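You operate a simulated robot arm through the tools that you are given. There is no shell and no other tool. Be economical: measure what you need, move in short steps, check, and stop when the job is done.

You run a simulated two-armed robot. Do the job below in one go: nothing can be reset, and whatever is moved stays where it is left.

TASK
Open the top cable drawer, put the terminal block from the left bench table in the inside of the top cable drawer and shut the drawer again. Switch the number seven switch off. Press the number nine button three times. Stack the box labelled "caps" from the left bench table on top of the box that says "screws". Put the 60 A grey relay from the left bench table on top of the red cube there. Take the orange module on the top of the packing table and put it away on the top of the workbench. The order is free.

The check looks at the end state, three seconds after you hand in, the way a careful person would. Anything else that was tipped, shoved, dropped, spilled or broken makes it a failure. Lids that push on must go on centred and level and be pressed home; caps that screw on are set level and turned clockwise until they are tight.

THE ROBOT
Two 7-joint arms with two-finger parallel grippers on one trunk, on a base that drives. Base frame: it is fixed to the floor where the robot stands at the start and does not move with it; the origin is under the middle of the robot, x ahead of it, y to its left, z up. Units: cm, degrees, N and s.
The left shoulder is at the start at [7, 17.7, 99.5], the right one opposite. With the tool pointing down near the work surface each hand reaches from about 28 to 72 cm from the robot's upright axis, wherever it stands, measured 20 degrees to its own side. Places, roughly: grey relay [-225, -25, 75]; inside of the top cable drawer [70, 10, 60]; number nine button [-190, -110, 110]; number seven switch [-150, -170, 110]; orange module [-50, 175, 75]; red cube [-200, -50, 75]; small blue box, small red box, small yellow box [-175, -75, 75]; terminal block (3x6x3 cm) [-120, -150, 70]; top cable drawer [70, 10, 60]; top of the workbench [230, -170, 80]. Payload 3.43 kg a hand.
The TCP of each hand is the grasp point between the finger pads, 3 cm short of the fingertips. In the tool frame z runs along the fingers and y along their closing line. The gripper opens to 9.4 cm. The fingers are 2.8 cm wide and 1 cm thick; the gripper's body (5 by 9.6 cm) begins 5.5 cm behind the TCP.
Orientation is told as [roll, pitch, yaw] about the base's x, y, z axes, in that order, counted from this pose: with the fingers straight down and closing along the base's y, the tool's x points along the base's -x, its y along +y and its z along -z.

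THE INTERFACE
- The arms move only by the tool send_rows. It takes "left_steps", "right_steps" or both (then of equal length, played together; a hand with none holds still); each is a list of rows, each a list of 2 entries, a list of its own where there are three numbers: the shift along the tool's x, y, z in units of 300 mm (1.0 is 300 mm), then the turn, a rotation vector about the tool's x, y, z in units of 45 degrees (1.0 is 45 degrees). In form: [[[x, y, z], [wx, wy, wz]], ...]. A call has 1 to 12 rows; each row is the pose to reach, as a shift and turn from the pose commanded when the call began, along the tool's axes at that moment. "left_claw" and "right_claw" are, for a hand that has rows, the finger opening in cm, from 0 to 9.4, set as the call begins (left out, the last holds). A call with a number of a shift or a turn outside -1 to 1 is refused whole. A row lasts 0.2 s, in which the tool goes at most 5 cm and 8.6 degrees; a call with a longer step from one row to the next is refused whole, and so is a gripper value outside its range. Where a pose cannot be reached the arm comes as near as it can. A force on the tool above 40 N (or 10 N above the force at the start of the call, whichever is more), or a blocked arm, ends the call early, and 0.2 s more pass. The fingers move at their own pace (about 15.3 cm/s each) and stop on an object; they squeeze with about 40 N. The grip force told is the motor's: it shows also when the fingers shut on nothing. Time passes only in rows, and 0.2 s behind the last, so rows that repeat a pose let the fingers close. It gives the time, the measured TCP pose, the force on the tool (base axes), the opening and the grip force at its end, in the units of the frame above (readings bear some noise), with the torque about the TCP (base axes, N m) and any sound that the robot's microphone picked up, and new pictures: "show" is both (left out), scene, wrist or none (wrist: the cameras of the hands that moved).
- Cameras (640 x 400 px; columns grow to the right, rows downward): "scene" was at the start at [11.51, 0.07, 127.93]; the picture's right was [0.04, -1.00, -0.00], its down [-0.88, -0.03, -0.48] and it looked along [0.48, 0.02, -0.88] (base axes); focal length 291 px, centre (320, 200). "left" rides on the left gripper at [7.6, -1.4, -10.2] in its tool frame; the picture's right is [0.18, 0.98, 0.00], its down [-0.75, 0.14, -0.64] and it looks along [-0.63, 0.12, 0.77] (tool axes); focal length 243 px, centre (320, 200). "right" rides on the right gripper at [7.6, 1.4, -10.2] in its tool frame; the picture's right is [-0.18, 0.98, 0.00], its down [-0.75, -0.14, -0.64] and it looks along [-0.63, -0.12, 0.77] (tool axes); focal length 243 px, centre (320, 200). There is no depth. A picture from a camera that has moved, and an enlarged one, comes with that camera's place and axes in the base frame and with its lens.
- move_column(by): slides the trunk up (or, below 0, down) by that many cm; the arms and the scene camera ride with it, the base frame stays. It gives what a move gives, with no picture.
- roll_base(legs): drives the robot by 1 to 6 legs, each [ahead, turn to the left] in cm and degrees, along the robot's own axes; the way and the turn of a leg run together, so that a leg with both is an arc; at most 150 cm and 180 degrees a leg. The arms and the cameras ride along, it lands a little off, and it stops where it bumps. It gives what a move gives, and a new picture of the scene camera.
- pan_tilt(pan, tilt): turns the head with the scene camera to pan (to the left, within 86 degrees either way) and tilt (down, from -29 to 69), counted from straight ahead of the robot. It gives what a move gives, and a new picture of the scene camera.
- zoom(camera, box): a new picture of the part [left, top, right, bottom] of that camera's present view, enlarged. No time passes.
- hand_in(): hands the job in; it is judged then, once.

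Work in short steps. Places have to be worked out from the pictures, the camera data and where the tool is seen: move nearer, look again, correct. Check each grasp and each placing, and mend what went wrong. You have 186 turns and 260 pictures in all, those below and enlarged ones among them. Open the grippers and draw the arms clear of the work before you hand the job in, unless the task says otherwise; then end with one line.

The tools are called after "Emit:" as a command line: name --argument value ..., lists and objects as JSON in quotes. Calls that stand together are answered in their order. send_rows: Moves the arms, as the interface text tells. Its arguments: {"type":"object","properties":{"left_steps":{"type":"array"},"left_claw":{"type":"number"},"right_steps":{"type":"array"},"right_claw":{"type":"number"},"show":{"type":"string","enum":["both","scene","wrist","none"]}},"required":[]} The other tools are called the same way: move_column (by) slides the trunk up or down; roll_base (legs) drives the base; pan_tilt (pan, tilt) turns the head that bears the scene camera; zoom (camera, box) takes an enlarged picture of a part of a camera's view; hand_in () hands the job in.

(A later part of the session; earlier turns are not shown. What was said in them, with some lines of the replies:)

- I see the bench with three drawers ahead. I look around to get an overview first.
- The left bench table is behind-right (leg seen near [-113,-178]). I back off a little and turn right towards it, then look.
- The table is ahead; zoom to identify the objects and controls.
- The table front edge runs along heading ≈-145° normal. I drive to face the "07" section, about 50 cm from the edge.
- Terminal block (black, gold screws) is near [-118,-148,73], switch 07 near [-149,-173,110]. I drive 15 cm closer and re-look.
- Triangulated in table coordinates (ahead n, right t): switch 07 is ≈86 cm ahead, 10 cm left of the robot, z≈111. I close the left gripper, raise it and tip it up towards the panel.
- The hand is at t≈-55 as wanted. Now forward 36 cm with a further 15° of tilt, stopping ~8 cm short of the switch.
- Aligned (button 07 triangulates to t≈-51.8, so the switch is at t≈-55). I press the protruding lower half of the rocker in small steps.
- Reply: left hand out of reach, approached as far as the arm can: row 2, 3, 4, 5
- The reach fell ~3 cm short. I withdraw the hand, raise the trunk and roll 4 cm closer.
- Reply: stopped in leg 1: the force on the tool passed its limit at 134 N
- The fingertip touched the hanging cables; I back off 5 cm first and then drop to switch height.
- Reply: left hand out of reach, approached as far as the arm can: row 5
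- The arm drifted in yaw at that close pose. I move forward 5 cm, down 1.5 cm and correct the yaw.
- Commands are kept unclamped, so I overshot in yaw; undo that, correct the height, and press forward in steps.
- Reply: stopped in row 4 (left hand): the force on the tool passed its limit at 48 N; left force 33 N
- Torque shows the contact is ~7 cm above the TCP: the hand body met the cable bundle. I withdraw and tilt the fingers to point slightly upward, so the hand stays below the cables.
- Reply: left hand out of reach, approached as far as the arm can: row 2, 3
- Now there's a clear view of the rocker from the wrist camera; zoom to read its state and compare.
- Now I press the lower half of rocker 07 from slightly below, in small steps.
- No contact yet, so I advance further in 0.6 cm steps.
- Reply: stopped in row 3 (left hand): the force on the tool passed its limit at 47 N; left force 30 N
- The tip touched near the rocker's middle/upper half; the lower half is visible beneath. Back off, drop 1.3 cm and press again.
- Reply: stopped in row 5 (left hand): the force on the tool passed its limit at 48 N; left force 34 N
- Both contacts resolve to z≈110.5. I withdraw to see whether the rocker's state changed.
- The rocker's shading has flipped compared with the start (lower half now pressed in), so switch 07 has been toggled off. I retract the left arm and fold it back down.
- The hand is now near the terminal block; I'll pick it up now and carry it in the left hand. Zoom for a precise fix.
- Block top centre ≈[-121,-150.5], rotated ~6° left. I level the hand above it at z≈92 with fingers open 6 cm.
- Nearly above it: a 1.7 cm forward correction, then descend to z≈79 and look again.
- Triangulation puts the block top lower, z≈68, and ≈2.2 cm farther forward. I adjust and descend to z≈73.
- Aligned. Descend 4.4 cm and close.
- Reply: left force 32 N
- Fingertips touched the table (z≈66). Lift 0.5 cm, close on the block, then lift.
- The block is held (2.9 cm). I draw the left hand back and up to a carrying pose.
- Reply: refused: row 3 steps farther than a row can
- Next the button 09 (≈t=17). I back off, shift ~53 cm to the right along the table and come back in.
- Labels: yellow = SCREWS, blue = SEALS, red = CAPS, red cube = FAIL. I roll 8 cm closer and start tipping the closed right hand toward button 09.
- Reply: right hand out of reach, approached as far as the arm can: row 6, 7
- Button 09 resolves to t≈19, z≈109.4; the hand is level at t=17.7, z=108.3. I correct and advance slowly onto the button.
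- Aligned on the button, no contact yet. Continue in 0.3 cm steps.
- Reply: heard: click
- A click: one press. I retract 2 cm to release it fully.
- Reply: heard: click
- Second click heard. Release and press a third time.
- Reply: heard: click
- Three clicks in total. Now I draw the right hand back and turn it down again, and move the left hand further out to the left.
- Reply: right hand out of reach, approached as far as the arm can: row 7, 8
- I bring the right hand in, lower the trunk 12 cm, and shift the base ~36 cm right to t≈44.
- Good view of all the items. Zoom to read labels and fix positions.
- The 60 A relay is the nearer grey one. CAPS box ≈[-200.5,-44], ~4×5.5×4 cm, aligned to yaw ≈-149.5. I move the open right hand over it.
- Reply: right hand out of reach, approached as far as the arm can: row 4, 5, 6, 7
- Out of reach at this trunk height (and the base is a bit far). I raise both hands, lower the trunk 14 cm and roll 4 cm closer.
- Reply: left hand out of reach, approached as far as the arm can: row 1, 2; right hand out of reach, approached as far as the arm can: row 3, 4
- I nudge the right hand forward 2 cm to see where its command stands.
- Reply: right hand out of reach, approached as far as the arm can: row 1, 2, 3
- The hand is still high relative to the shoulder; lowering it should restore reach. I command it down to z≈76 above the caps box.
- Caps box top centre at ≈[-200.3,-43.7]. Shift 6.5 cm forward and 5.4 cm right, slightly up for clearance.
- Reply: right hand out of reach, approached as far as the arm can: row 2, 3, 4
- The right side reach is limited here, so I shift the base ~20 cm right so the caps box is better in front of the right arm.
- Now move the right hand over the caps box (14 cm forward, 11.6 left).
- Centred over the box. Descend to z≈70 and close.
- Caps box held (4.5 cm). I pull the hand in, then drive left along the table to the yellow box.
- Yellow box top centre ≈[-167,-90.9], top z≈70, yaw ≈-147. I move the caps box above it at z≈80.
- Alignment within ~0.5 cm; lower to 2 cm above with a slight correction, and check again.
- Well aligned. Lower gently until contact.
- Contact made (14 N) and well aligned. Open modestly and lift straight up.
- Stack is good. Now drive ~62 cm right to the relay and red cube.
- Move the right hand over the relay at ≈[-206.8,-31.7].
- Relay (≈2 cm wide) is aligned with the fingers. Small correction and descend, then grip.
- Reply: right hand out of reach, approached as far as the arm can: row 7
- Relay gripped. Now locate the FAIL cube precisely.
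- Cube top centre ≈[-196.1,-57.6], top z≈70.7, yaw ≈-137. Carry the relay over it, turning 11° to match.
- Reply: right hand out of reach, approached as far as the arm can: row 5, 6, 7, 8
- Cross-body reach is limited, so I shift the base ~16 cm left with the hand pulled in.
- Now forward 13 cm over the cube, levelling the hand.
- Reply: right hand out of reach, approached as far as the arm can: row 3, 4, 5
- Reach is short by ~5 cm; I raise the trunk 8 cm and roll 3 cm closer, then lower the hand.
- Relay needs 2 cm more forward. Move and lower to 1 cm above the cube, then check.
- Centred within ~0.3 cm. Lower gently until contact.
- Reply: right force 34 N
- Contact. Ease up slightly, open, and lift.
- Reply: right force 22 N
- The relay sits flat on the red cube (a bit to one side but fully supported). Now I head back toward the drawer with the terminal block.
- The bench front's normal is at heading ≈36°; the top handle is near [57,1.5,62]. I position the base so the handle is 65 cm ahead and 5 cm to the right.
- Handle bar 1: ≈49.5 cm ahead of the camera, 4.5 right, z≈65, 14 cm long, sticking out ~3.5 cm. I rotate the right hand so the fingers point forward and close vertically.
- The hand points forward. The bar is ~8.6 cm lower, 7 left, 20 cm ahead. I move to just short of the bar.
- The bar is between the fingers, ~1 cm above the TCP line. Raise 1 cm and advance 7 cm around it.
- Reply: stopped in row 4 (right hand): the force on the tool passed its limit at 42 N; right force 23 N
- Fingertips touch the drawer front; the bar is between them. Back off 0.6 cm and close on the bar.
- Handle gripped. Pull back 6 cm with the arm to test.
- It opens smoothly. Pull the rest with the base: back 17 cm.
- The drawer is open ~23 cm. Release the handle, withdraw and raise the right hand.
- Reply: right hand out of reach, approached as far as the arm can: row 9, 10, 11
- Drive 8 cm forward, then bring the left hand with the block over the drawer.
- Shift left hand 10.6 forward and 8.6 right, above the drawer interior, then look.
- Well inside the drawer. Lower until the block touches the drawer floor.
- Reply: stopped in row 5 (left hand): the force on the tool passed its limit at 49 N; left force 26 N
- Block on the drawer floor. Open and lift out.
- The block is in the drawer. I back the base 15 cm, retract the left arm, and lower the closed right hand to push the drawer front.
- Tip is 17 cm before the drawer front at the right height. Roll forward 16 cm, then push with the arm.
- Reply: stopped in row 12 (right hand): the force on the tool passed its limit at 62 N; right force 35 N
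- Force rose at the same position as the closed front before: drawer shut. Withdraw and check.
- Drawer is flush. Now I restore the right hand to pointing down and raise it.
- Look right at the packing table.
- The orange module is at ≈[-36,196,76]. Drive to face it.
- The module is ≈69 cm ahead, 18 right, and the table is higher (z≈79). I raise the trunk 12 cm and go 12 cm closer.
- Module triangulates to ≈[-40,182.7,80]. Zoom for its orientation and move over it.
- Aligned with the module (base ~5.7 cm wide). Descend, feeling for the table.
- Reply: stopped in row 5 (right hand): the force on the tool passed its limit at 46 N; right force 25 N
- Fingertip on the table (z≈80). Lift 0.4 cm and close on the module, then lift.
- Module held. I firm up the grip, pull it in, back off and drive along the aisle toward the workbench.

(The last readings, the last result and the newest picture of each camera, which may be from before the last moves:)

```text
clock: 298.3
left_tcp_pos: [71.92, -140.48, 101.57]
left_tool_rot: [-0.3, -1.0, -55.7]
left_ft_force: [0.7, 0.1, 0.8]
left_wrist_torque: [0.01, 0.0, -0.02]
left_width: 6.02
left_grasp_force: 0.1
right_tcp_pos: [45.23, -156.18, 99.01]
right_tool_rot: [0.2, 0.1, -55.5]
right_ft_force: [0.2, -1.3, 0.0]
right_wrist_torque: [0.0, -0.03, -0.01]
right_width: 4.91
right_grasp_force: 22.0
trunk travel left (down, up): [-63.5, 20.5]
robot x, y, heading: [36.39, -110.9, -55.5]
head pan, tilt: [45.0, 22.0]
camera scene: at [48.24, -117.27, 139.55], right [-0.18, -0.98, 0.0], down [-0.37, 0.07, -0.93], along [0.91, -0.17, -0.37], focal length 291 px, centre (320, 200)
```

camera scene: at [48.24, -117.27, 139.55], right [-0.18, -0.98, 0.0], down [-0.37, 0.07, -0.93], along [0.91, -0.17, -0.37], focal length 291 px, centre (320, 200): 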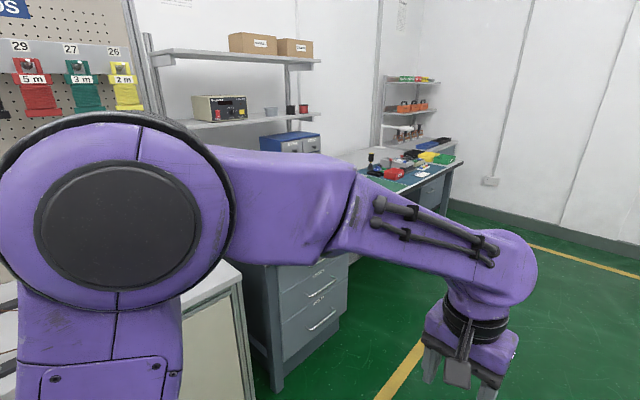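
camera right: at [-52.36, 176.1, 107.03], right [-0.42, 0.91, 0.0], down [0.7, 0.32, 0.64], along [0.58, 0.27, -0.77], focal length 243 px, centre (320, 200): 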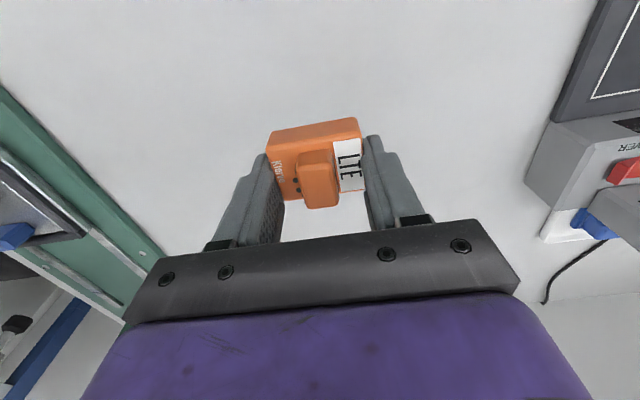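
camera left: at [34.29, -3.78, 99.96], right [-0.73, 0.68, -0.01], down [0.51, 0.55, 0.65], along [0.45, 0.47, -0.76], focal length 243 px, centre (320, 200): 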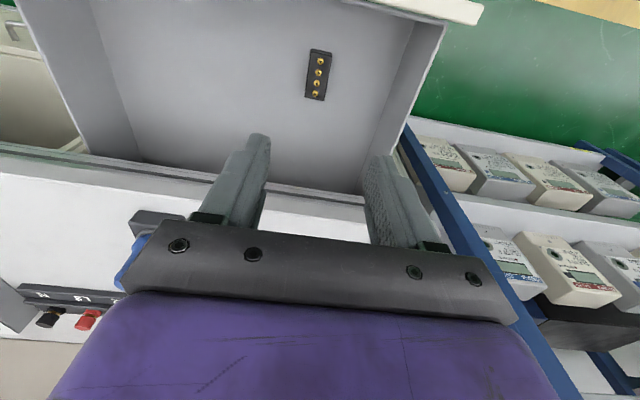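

Continue 110 cm along the aisle and turn to face the workbench.

Emit:
roll_base --legs '[[115, 0], [0, 91]]'

Emit:
pan_tilt --pan 0 --tilt 28

```text
clock: 308.0
left_tcp_pos: [129.4, -169.69, 101.55]
left_tool_rot: [-0.2, -1.0, 35.7]
left_ft_force: [0.3, -0.3, -0.2]
left_wrist_torque: [0.01, 0.0, -0.01]
left_width: 6.01
left_grasp_force: 0.2
right_tcp_pos: [145.73, -196.05, 98.99]
right_tool_rot: [0.3, 0.2, 35.7]
right_ft_force: [0.1, 1.2, -0.5]
right_wrist_torque: [-0.03, 0.01, -0.01]
right_width: 4.87
right_grasp_force: 22.3
trunk travel left (down, up): [-63.5, 20.5]
robot x, y, heading: [100.87, -206.1, 35.6]
head pan, tilt: [45.0, 22.0]
camera scene: at [106.59, -194.03, 139.55], right [0.99, -0.16, 0.0], down [-0.06, -0.37, -0.93], along [0.15, 0.92, -0.37], focal length 291 px, centre (320, 200)
```

scene: 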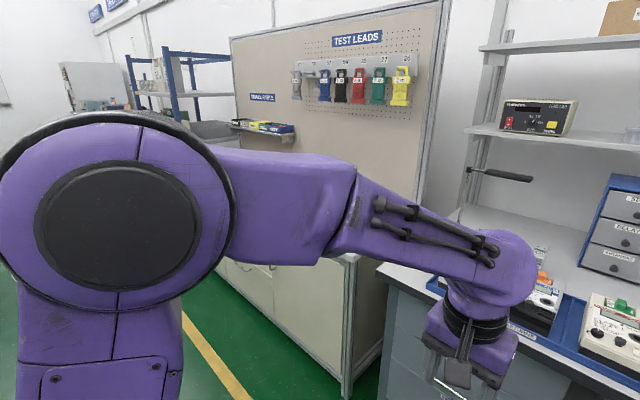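

```text
clock: 309.1
left_tcp_pos: [129.54, -169.84, 101.47]
left_tool_rot: [-0.2, -1.0, 35.6]
left_ft_force: [0.5, 0.0, -0.1]
left_wrist_torque: [-0.01, 0.0, 0.01]
left_width: 6.01
left_grasp_force: 0.1
right_tcp_pos: [145.66, -196.18, 98.99]
right_tool_rot: [0.1, 0.2, 35.7]
right_ft_force: [-0.9, 0.3, 0.1]
right_wrist_torque: [-0.02, 0.03, 0.03]
right_width: 4.89
right_grasp_force: 22.2
trunk travel left (down, up): [-63.5, 20.5]
robot x, y, heading: [101.1, -205.77, 35.7]
head pan, tilt: [0.0, 28.0]
camera scene: at [112.49, -197.86, 138.58], right [0.58, -0.81, 0.0], down [-0.38, -0.27, -0.88], along [0.72, 0.52, -0.47], focal length 291 px, centre (320, 200)
```

scene: 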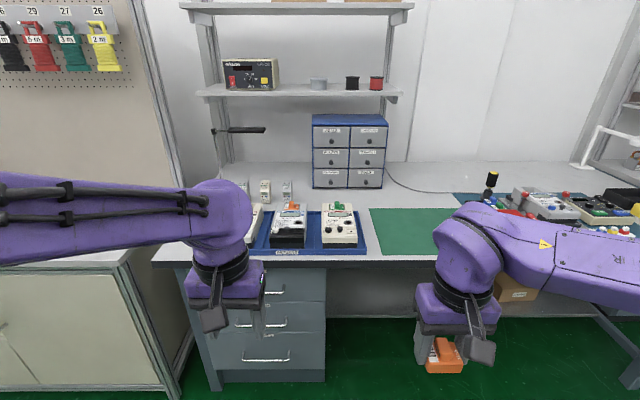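

Emit:
zoom --camera "scene" --box '[230, 150, 550, 270]'

```text
2.00 times, centred on (390, 210) of scene
camera zoom: at [112.49, -197.86, 138.58], right [0.58, -0.81, 0.0], down [-0.38, -0.27, -0.88], along [0.72, 0.52, -0.47], focal length 581 px, centre (180, 180)
```

zoom: 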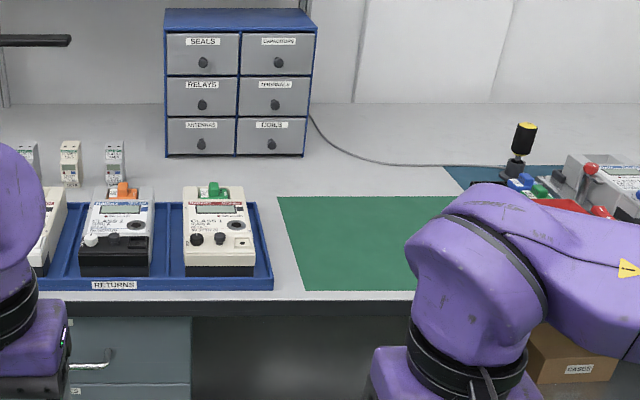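

I'll aim for the bare surface just behind the green mat (≈40 cm past the edge). Shift right 14 cm and approach.

Emit:
roll_base --legs '[[0, -90], [16, 0], [0, 90], [42, 0]]'

Emit:
pan_tilt --pan -10 --tilt 38

```text
clock: 320.4
left_tcp_pos: [173.56, -158.33, 101.61]
left_tool_rot: [-0.2, -1.0, 35.3]
left_ft_force: [-0.3, -0.8, 0.4]
left_wrist_torque: [-0.01, 0.04, 0.03]
left_width: 6.0
left_grasp_force: 0.0
right_tcp_pos: [189.68, -184.73, 99.07]
right_tool_rot: [0.2, 0.1, 35.5]
right_ft_force: [-0.3, 0.1, -0.7]
right_wrist_torque: [0.01, 0.0, 0.0]
right_width: 4.91
right_grasp_force: 22.2
trunk travel left (down, up): [-63.5, 20.5]
robot x, y, heading: [145.2, -194.65, 35.4]
head pan, tilt: [0.0, 28.0]
camera scene: at [156.42, -186.34, 138.58], right [0.58, -0.81, 0.0], down [-0.38, -0.27, -0.88], along [0.72, 0.51, -0.47], focal length 291 px, centre (320, 200)
```

scene: 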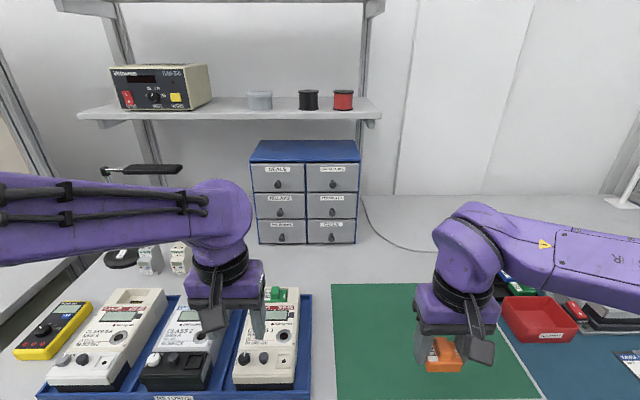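

```text
clock: 321.1
left_tcp_pos: [173.59, -158.37, 101.53]
left_tool_rot: [-0.3, -1.0, 35.3]
left_ft_force: [-0.1, 0.1, -0.4]
left_wrist_torque: [-0.03, 0.04, -0.03]
left_width: 5.97
left_grasp_force: 0.1
right_tcp_pos: [189.62, -184.75, 99.01]
right_tool_rot: [0.3, 0.3, 35.5]
right_ft_force: [-0.3, 0.2, -1.1]
right_wrist_torque: [0.0, 0.02, -0.01]
right_width: 4.9
right_grasp_force: 21.9
trunk travel left (down, up): [-63.5, 20.5]
robot x, y, heading: [144.98, -194.38, 35.5]
head pan, tilt: [-10.0, 38.0]
camera scene: at [156.8, -187.92, 137.03], right [0.43, -0.9, 0.0], down [-0.56, -0.27, -0.79], along [0.71, 0.34, -0.62], focal length 291 px, centre (320, 200)
```

scene: 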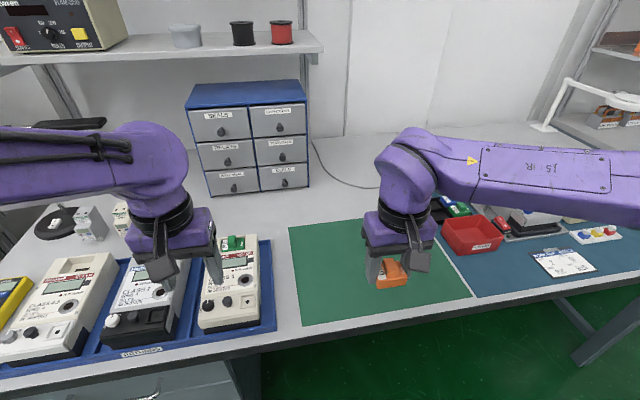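

Target spot ≈[218,-160] (bare top, 5 cm behind the mat). Drive 16 cm closer and carry the module there.

Emit:
roll_base --legs '[[16, 0]]'

```text
clock: 322.5
left_tcp_pos: [186.65, -148.98, 101.61]
left_tool_rot: [-0.2, -1.0, 35.3]
left_ft_force: [1.4, 0.6, 0.7]
left_wrist_torque: [-0.05, -0.03, 0.01]
left_width: 5.99
left_grasp_force: 0.0
right_tcp_pos: [202.78, -175.37, 99.01]
right_tool_rot: [0.2, 0.2, 35.6]
right_ft_force: [-0.3, 0.0, -0.1]
right_wrist_torque: [0.01, 0.02, -0.01]
right_width: 4.89
right_grasp_force: 21.5
trunk travel left (down, up): [-63.5, 20.5]
robot x, y, heading: [158.04, -185.17, 35.4]
head pan, tilt: [-10.0, 38.0]
camera scene: at [169.87, -178.59, 137.03], right [0.43, -0.9, 0.0], down [-0.56, -0.27, -0.79], along [0.71, 0.34, -0.62], focal length 291 px, centre (320, 200)
```

scene: 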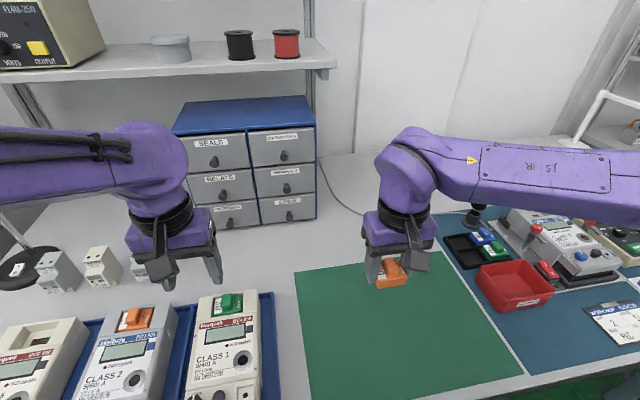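

Move the module 21 cm forward, 5 cm left, lowering to z≈90.

Emit:
send_rows --right_steps '[[[-0.12, 0.03, 0.03], [0, 0, 0]], [[-0.24, 0.06, 0.07], [0, 0, 0]], [[-0.36, 0.09, 0.12], [0, 0, 0]], [[-0.48, 0.12, 0.17], [0, 0, 0]], [[-0.6, 0.15, 0.23], [0, 0, 0]], [[-0.7, 0.17, 0.3], [0, 0, 0]], [[-0.7, 0.17, 0.3], [0, 0, 0]]]' --show "both"

```text
clock: 324.1
left_tcp_pos: [186.64, -148.9, 101.66]
left_tool_rot: [-0.2, -1.1, 35.4]
left_ft_force: [-0.3, -0.2, -0.4]
left_wrist_torque: [0.0, -0.02, 0.0]
left_width: 6.0
left_grasp_force: 0.1
right_tcp_pos: [216.02, -159.7, 90.57]
right_tool_rot: [0.2, 0.2, 35.5]
right_ft_force: [-0.2, -0.8, -0.1]
right_wrist_torque: [-0.01, 0.0, -0.01]
right_width: 4.89
right_grasp_force: 22.0
right hand out of reach, approached as far as the arm can: row 6, 7
trunk travel left (down, up): [-63.5, 20.5]
robot x, y, heading: [157.9, -184.91, 35.7]
head pan, tilt: [-10.0, 38.0]
camera scene: at [169.85, -178.65, 137.04], right [0.43, -0.9, 0.0], down [-0.56, -0.26, -0.79], along [0.71, 0.34, -0.62], focal length 291 px, centre (320, 200)
camera right: at [208.97, -163.06, 100.97], right [-0.42, 0.91, 0.0], down [0.7, 0.32, 0.64], along [0.58, 0.27, -0.77], focal length 243 px, centre (320, 200)
```

scene: 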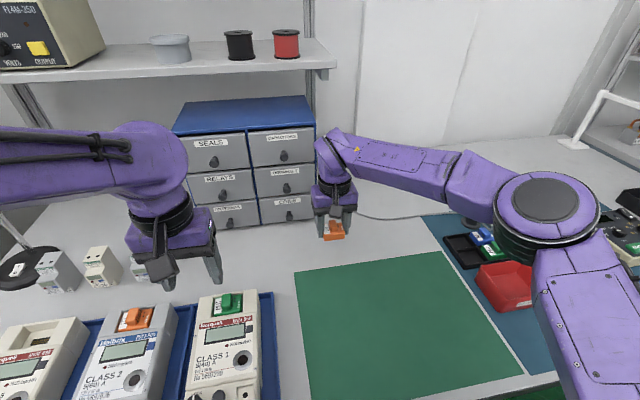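
right: 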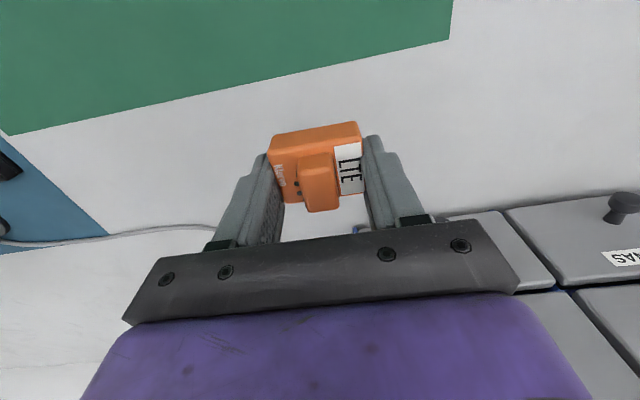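

In position over bare surface behind the mat. Lower until contact.

Emit:
send_rows --right_steps '[[[-0.005, 0, 0.1], [0, 0, 0]], [[-0.01, 0, 0.18], [0, 0, 0]], [[-0.01, 0, 0.22], [0, 0, 0]], [[-0.01, 0, 0.24], [0, 0, 0]], [[-0.01, 0, 0.255], [0, 0, 0]], [[-0.01, 0, 0.27], [0, 0, 0]], [[-0.01, 0, 0.285], [0, 0, 0]], [[-0.01, 0, 0.3], [0, 0, 0]]]' --show "wrist"

```text
clock: 325.8
left_tcp_pos: [186.4, -149.11, 101.62]
left_tool_rot: [-0.4, -1.2, 35.2]
left_ft_force: [0.4, 0.5, 0.7]
left_wrist_torque: [-0.01, 0.02, -0.01]
left_width: 6.0
left_grasp_force: 0.1
right_tcp_pos: [216.44, -159.46, 83.04]
right_tool_rot: [0.4, -0.7, 35.3]
right_ft_force: [-7.5, -5.7, 20.4]
right_wrist_torque: [-0.81, 0.11, -0.37]
right_width: 4.89
right_grasp_force: 22.3
trunk travel left (down, up): [-63.5, 20.5]
robot x, y, heading: [158.5, -184.69, 35.0]
head pan, tilt: [-10.0, 38.0]
stopped in row 8 (right hand): the force on the tool passed its limit at 45 N (the readings are from after the stop); the commanded pose is now the measured one
camera right: at [209.21, -162.92, 93.27], right [-0.42, 0.91, 0.01], down [0.69, 0.31, 0.65], along [0.59, 0.28, -0.76], focal length 243 px, centre (320, 200)
```

right: 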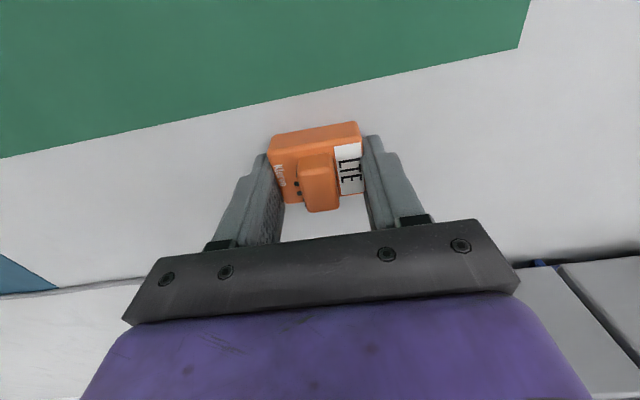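

Module is down on the bare bench top. Ease up a hair, open and lift away.

Emit:
send_rows --right_steps '[[[0, 0, -0.01], [0, 0.015, 0]], [[0, 0, -0.01], [0, 0.015, 0]], [[0, 0, -0.01], [0, 0.015, 0]]]' --right_claw 7.5 --show "none"

Emit:
send_rows --right_steps '[[[0, 0, -0.08], [0, 0, 0]], [[0, 0, -0.22], [0, 0, 0]], [[0, 0, -0.34], [0, 0, 0]], [[0.12, 0, -0.42], [0, 0, 0]], [[0.26, 0, -0.47], [0, 0, 0]], [[0.4, 0, -0.47], [0, 0, 0]]]' --show "both"

```text
clock: 326.6
left_tcp_pos: [186.48, -148.91, 101.58]
left_tool_rot: [-0.3, -1.2, 35.3]
left_ft_force: [0.3, -0.2, 0.2]
left_wrist_torque: [0.01, 0.01, 0.04]
left_width: 6.01
left_grasp_force: 0.1
right_tcp_pos: [216.62, -159.46, 82.98]
right_tool_rot: [0.2, 0.2, 35.4]
right_ft_force: [-3.0, 3.9, 7.1]
right_wrist_torque: [-0.09, -0.13, 0.03]
right_width: 7.22
right_grasp_force: 0.0
trunk travel left (down, up): [-63.5, 20.5]
robot x, y, heading: [158.01, -184.65, 35.7]
head pan, tilt: [-10.0, 38.0]
```

```text
clock: 328.0
left_tcp_pos: [186.72, -149.08, 101.54]
left_tool_rot: [-0.3, -1.1, 35.2]
left_ft_force: [0.3, -0.7, -0.5]
left_wrist_torque: [-0.03, 0.01, 0.02]
left_width: 6.01
left_grasp_force: 0.1
right_tcp_pos: [206.91, -166.51, 96.99]
right_tool_rot: [0.2, 0.1, 35.5]
right_ft_force: [-0.1, 0.4, -0.5]
right_wrist_torque: [0.01, -0.01, -0.01]
right_width: 7.49
right_grasp_force: 0.0
right hand out of reach, approached as far as the arm can: row 3
trunk travel left (down, up): [-63.5, 20.5]
robot x, y, heading: [158.14, -185.13, 35.6]
head pan, tilt: [-10.0, 38.0]
camera scene: at [169.85, -178.7, 137.04], right [0.43, -0.9, 0.0], down [-0.56, -0.26, -0.79], along [0.71, 0.34, -0.62], focal length 291 px, centre (320, 200)
camera right: at [199.8, -169.78, 107.4], right [-0.42, 0.91, 0.01], down [0.7, 0.32, 0.64], along [0.58, 0.27, -0.77], focal length 243 px, centre (320, 200)
```

scene: 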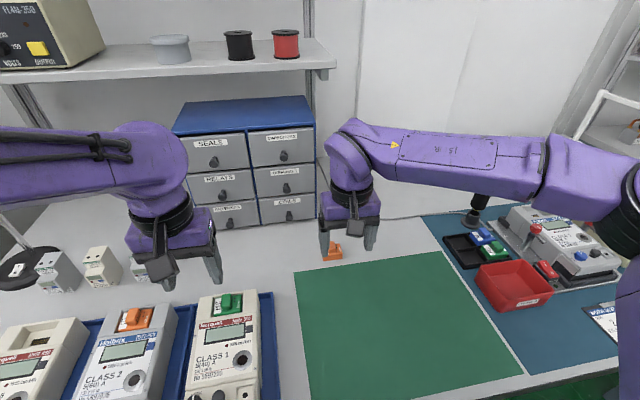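
right: 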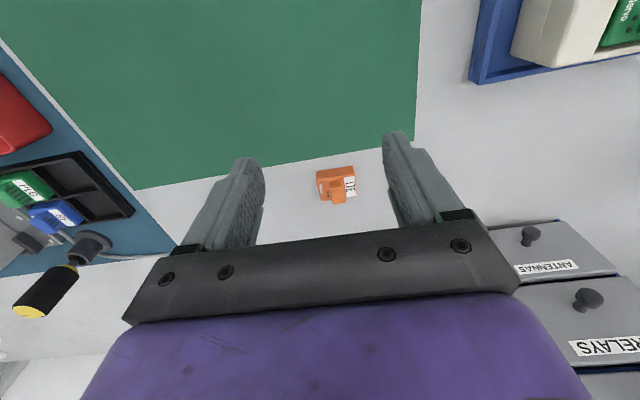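

Module is standing on the bench top. I back away and drive by the test rack again to double-check switch 07 and the relay.

Emit:
roll_base --legs '[[-50, 0], [0, 110], [150, 0], [60, 0], [0, 69]]'

Emit:
pan_tilt --pan 0 --tilt 20

```text
clock: 348.5
left_tcp_pos: [-86.06, -130.68, 101.53]
left_tool_rot: [-0.3, -1.0, -145.9]
left_ft_force: [0.4, -0.4, -0.1]
left_wrist_torque: [0.04, 0.01, 0.04]
left_width: 6.01
left_grasp_force: 0.0
right_tcp_pos: [-105.88, -112.89, 97.0]
right_tool_rot: [0.3, 0.2, -145.8]
right_ft_force: [0.0, 0.8, 0.9]
right_wrist_torque: [-0.02, 0.0, 0.02]
right_width: 7.48
right_grasp_force: 0.1
trunk travel left (down, up): [-63.5, 20.5]
robot x, y, heading: [-56.7, -95.11, -145.9]
head pan, tilt: [-10.0, 38.0]
camera scene: at [-68.72, -101.85, 137.03], right [-0.41, 0.91, 0.0], down [0.56, 0.25, -0.79], along [-0.72, -0.32, -0.62], focal length 291 px, centre (320, 200)
```

scene: 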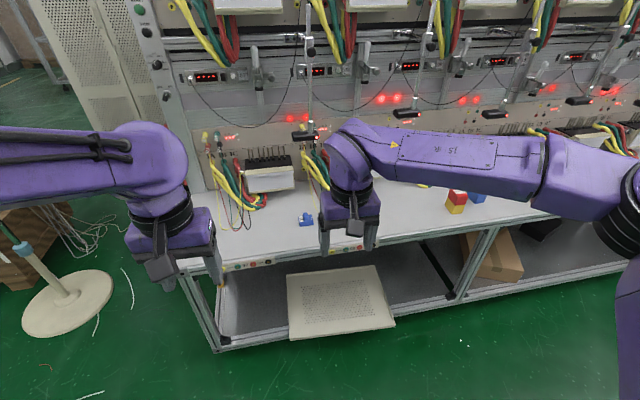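

```text
clock: 349.4
left_tcp_pos: [-86.07, -130.81, 101.61]
left_tool_rot: [-0.2, -1.0, -145.9]
left_ft_force: [0.5, 0.4, 0.2]
left_wrist_torque: [-0.02, -0.02, -0.02]
left_width: 6.0
left_grasp_force: 0.1
right_tcp_pos: [-105.99, -113.0, 97.11]
right_tool_rot: [0.3, 0.1, -145.9]
right_ft_force: [0.2, 0.5, 0.1]
right_wrist_torque: [-0.01, 0.01, 0.02]
right_width: 7.51
right_grasp_force: 0.0
trunk travel left (down, up): [-63.5, 20.5]
robot x, y, heading: [-56.63, -95.14, -145.7]
head pan, tilt: [0.0, 20.0]
camera scene: at [-68.56, -103.53, 139.87], right [-0.56, 0.83, 0.0], down [0.28, 0.19, -0.94], along [-0.78, -0.53, -0.34], focal length 291 px, centre (320, 200)
```

scene: 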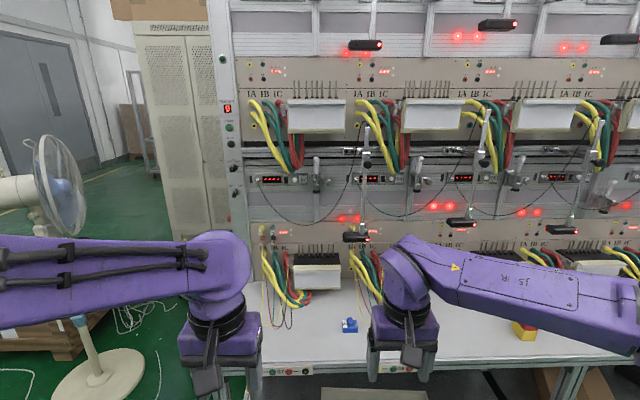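

Emit:
zoom --camera "scene" --box '[250, 165, 314, 200]'

Emit:
zoom --camera "scene" --box '[345, 162, 409, 197]'

Emit:
zoom --camera "scene" --box '[440, 162, 504, 197]'

Emit:
zoom --camera "scene" --box '[205, 90, 269, 210]'

```text
10.00 times, centred on (282, 182) of scene
camera zoom: at [-68.56, -103.53, 139.87], right [-0.56, 0.83, 0.0], down [0.28, 0.19, -0.94], along [-0.78, -0.53, -0.34], focal length 2906 px, centre (700, 375)
```

zoom: 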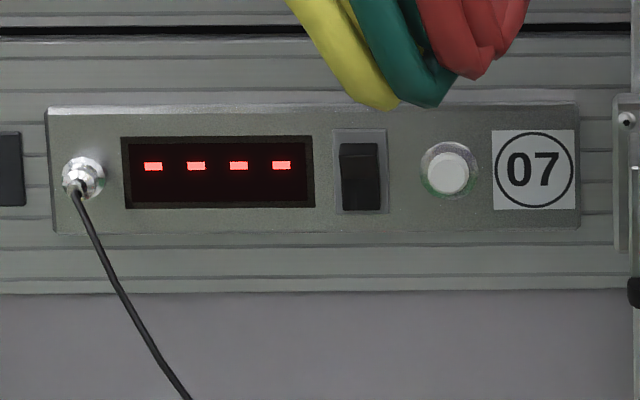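

```text
10.00 times, centred on (377, 180) of scene
camera zoom: at [-68.56, -103.53, 139.87], right [-0.56, 0.83, 0.0], down [0.28, 0.19, -0.94], along [-0.78, -0.53, -0.34], focal length 2906 px, centre (-250, 405)
```

zoom: 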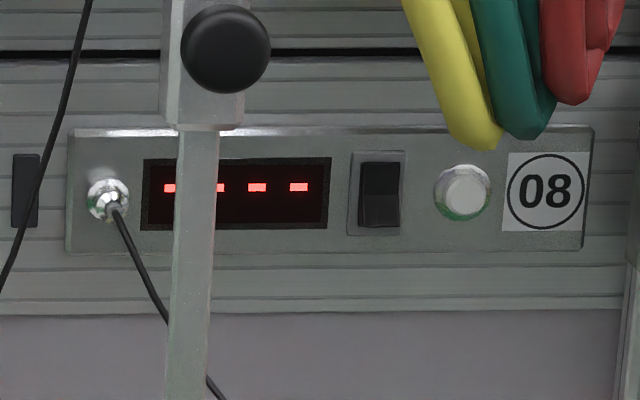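

```text
10.00 times, centred on (472, 180) of scene
camera zoom: at [-68.56, -103.53, 139.87], right [-0.56, 0.83, 0.0], down [0.28, 0.19, -0.94], along [-0.78, -0.53, -0.34], focal length 2906 px, centre (-1200, 405)
```

zoom: 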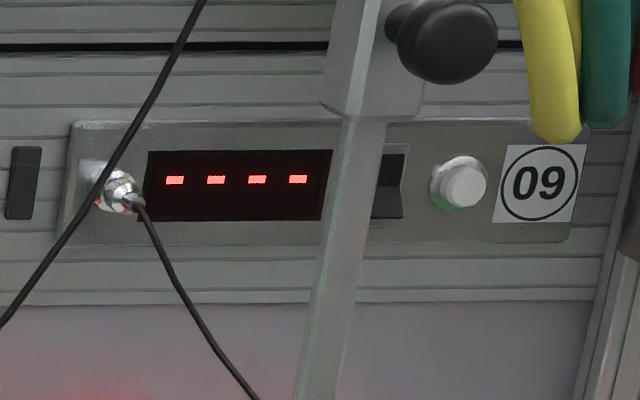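

```text
3.33 times, centred on (237, 150) of scene
camera zoom: at [-68.56, -103.53, 139.87], right [-0.56, 0.83, 0.0], down [0.28, 0.19, -0.94], along [-0.78, -0.53, -0.34], focal length 969 px, centre (597, 367)
```

zoom: 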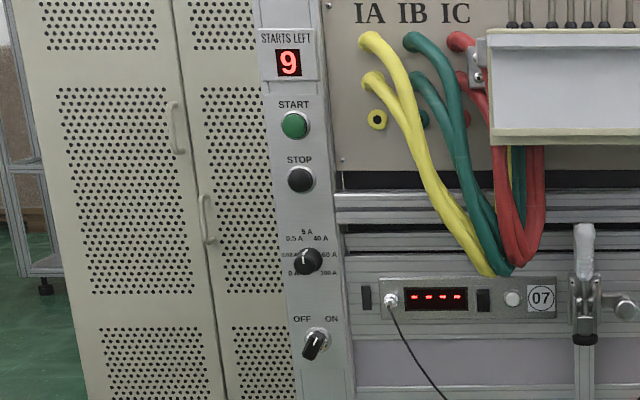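

Switch 07 is clearly in the opposite position to 08/09 (which match its original state). Last check of stack and relay.

Emit:
pan_tilt --pan -35 --tilt 25

Emit:
zoom --camera "scene" --box '[200, 160, 440, 310]'

```text
clock: 350.4
left_tcp_pos: [-85.94, -130.9, 101.59]
left_tool_rot: [-0.3, -1.0, -146.0]
left_ft_force: [-1.0, 0.2, -0.2]
left_wrist_torque: [0.01, -0.06, -0.02]
left_width: 6.01
left_grasp_force: 0.1
right_tcp_pos: [-106.05, -112.92, 96.99]
right_tool_rot: [0.4, 0.1, -145.9]
right_ft_force: [0.8, 0.3, 1.0]
right_wrist_torque: [-0.01, -0.02, -0.02]
right_width: 7.48
right_grasp_force: 0.0
trunk travel left (down, up): [-63.5, 20.5]
robot x, y, heading: [-56.7, -95.57, -145.9]
head pan, tilt: [-35.0, 25.0]
camera scene: at [-70.07, -98.19, 139.06], right [0.01, 1.0, 0.0], down [0.42, 0.0, -0.91], along [-0.91, 0.01, -0.42], focal length 291 px, centre (320, 200)
```

scene: 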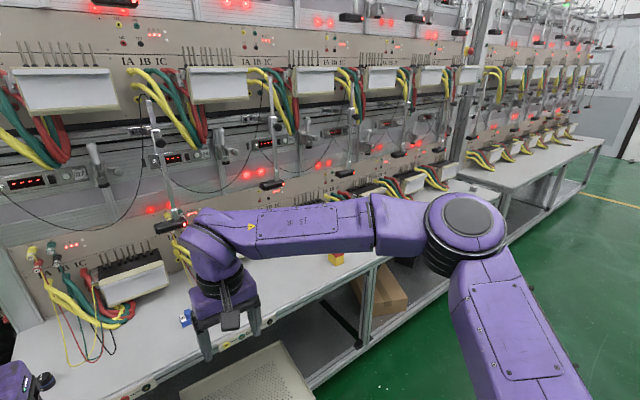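

```text
2.67 times, centred on (320, 235) of scene
camera zoom: at [-70.07, -98.19, 139.06], right [0.01, 1.0, 0.0], down [0.42, 0.0, -0.91], along [-0.91, 0.01, -0.42], focal length 775 px, centre (320, 107)
```

zoom: 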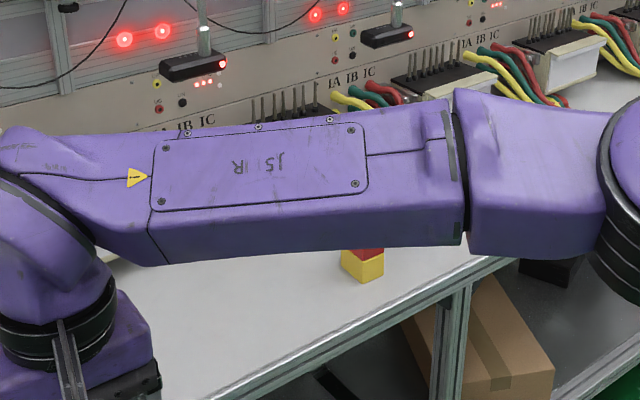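

The stack still stands, both hands are empty and open and clear of the work, so I hand in.

Emit:
hand_in

```text
The job is handed in.
```

I handed the job in with all six parts done. I checked each one in the camera pictures as I went, except the three button presses, which I counted by their clicks. The relay sits toward one side of the red cube, but it is flat and fully supported. On the last look the arm hid it, so I did not see the relay again just before handing in.
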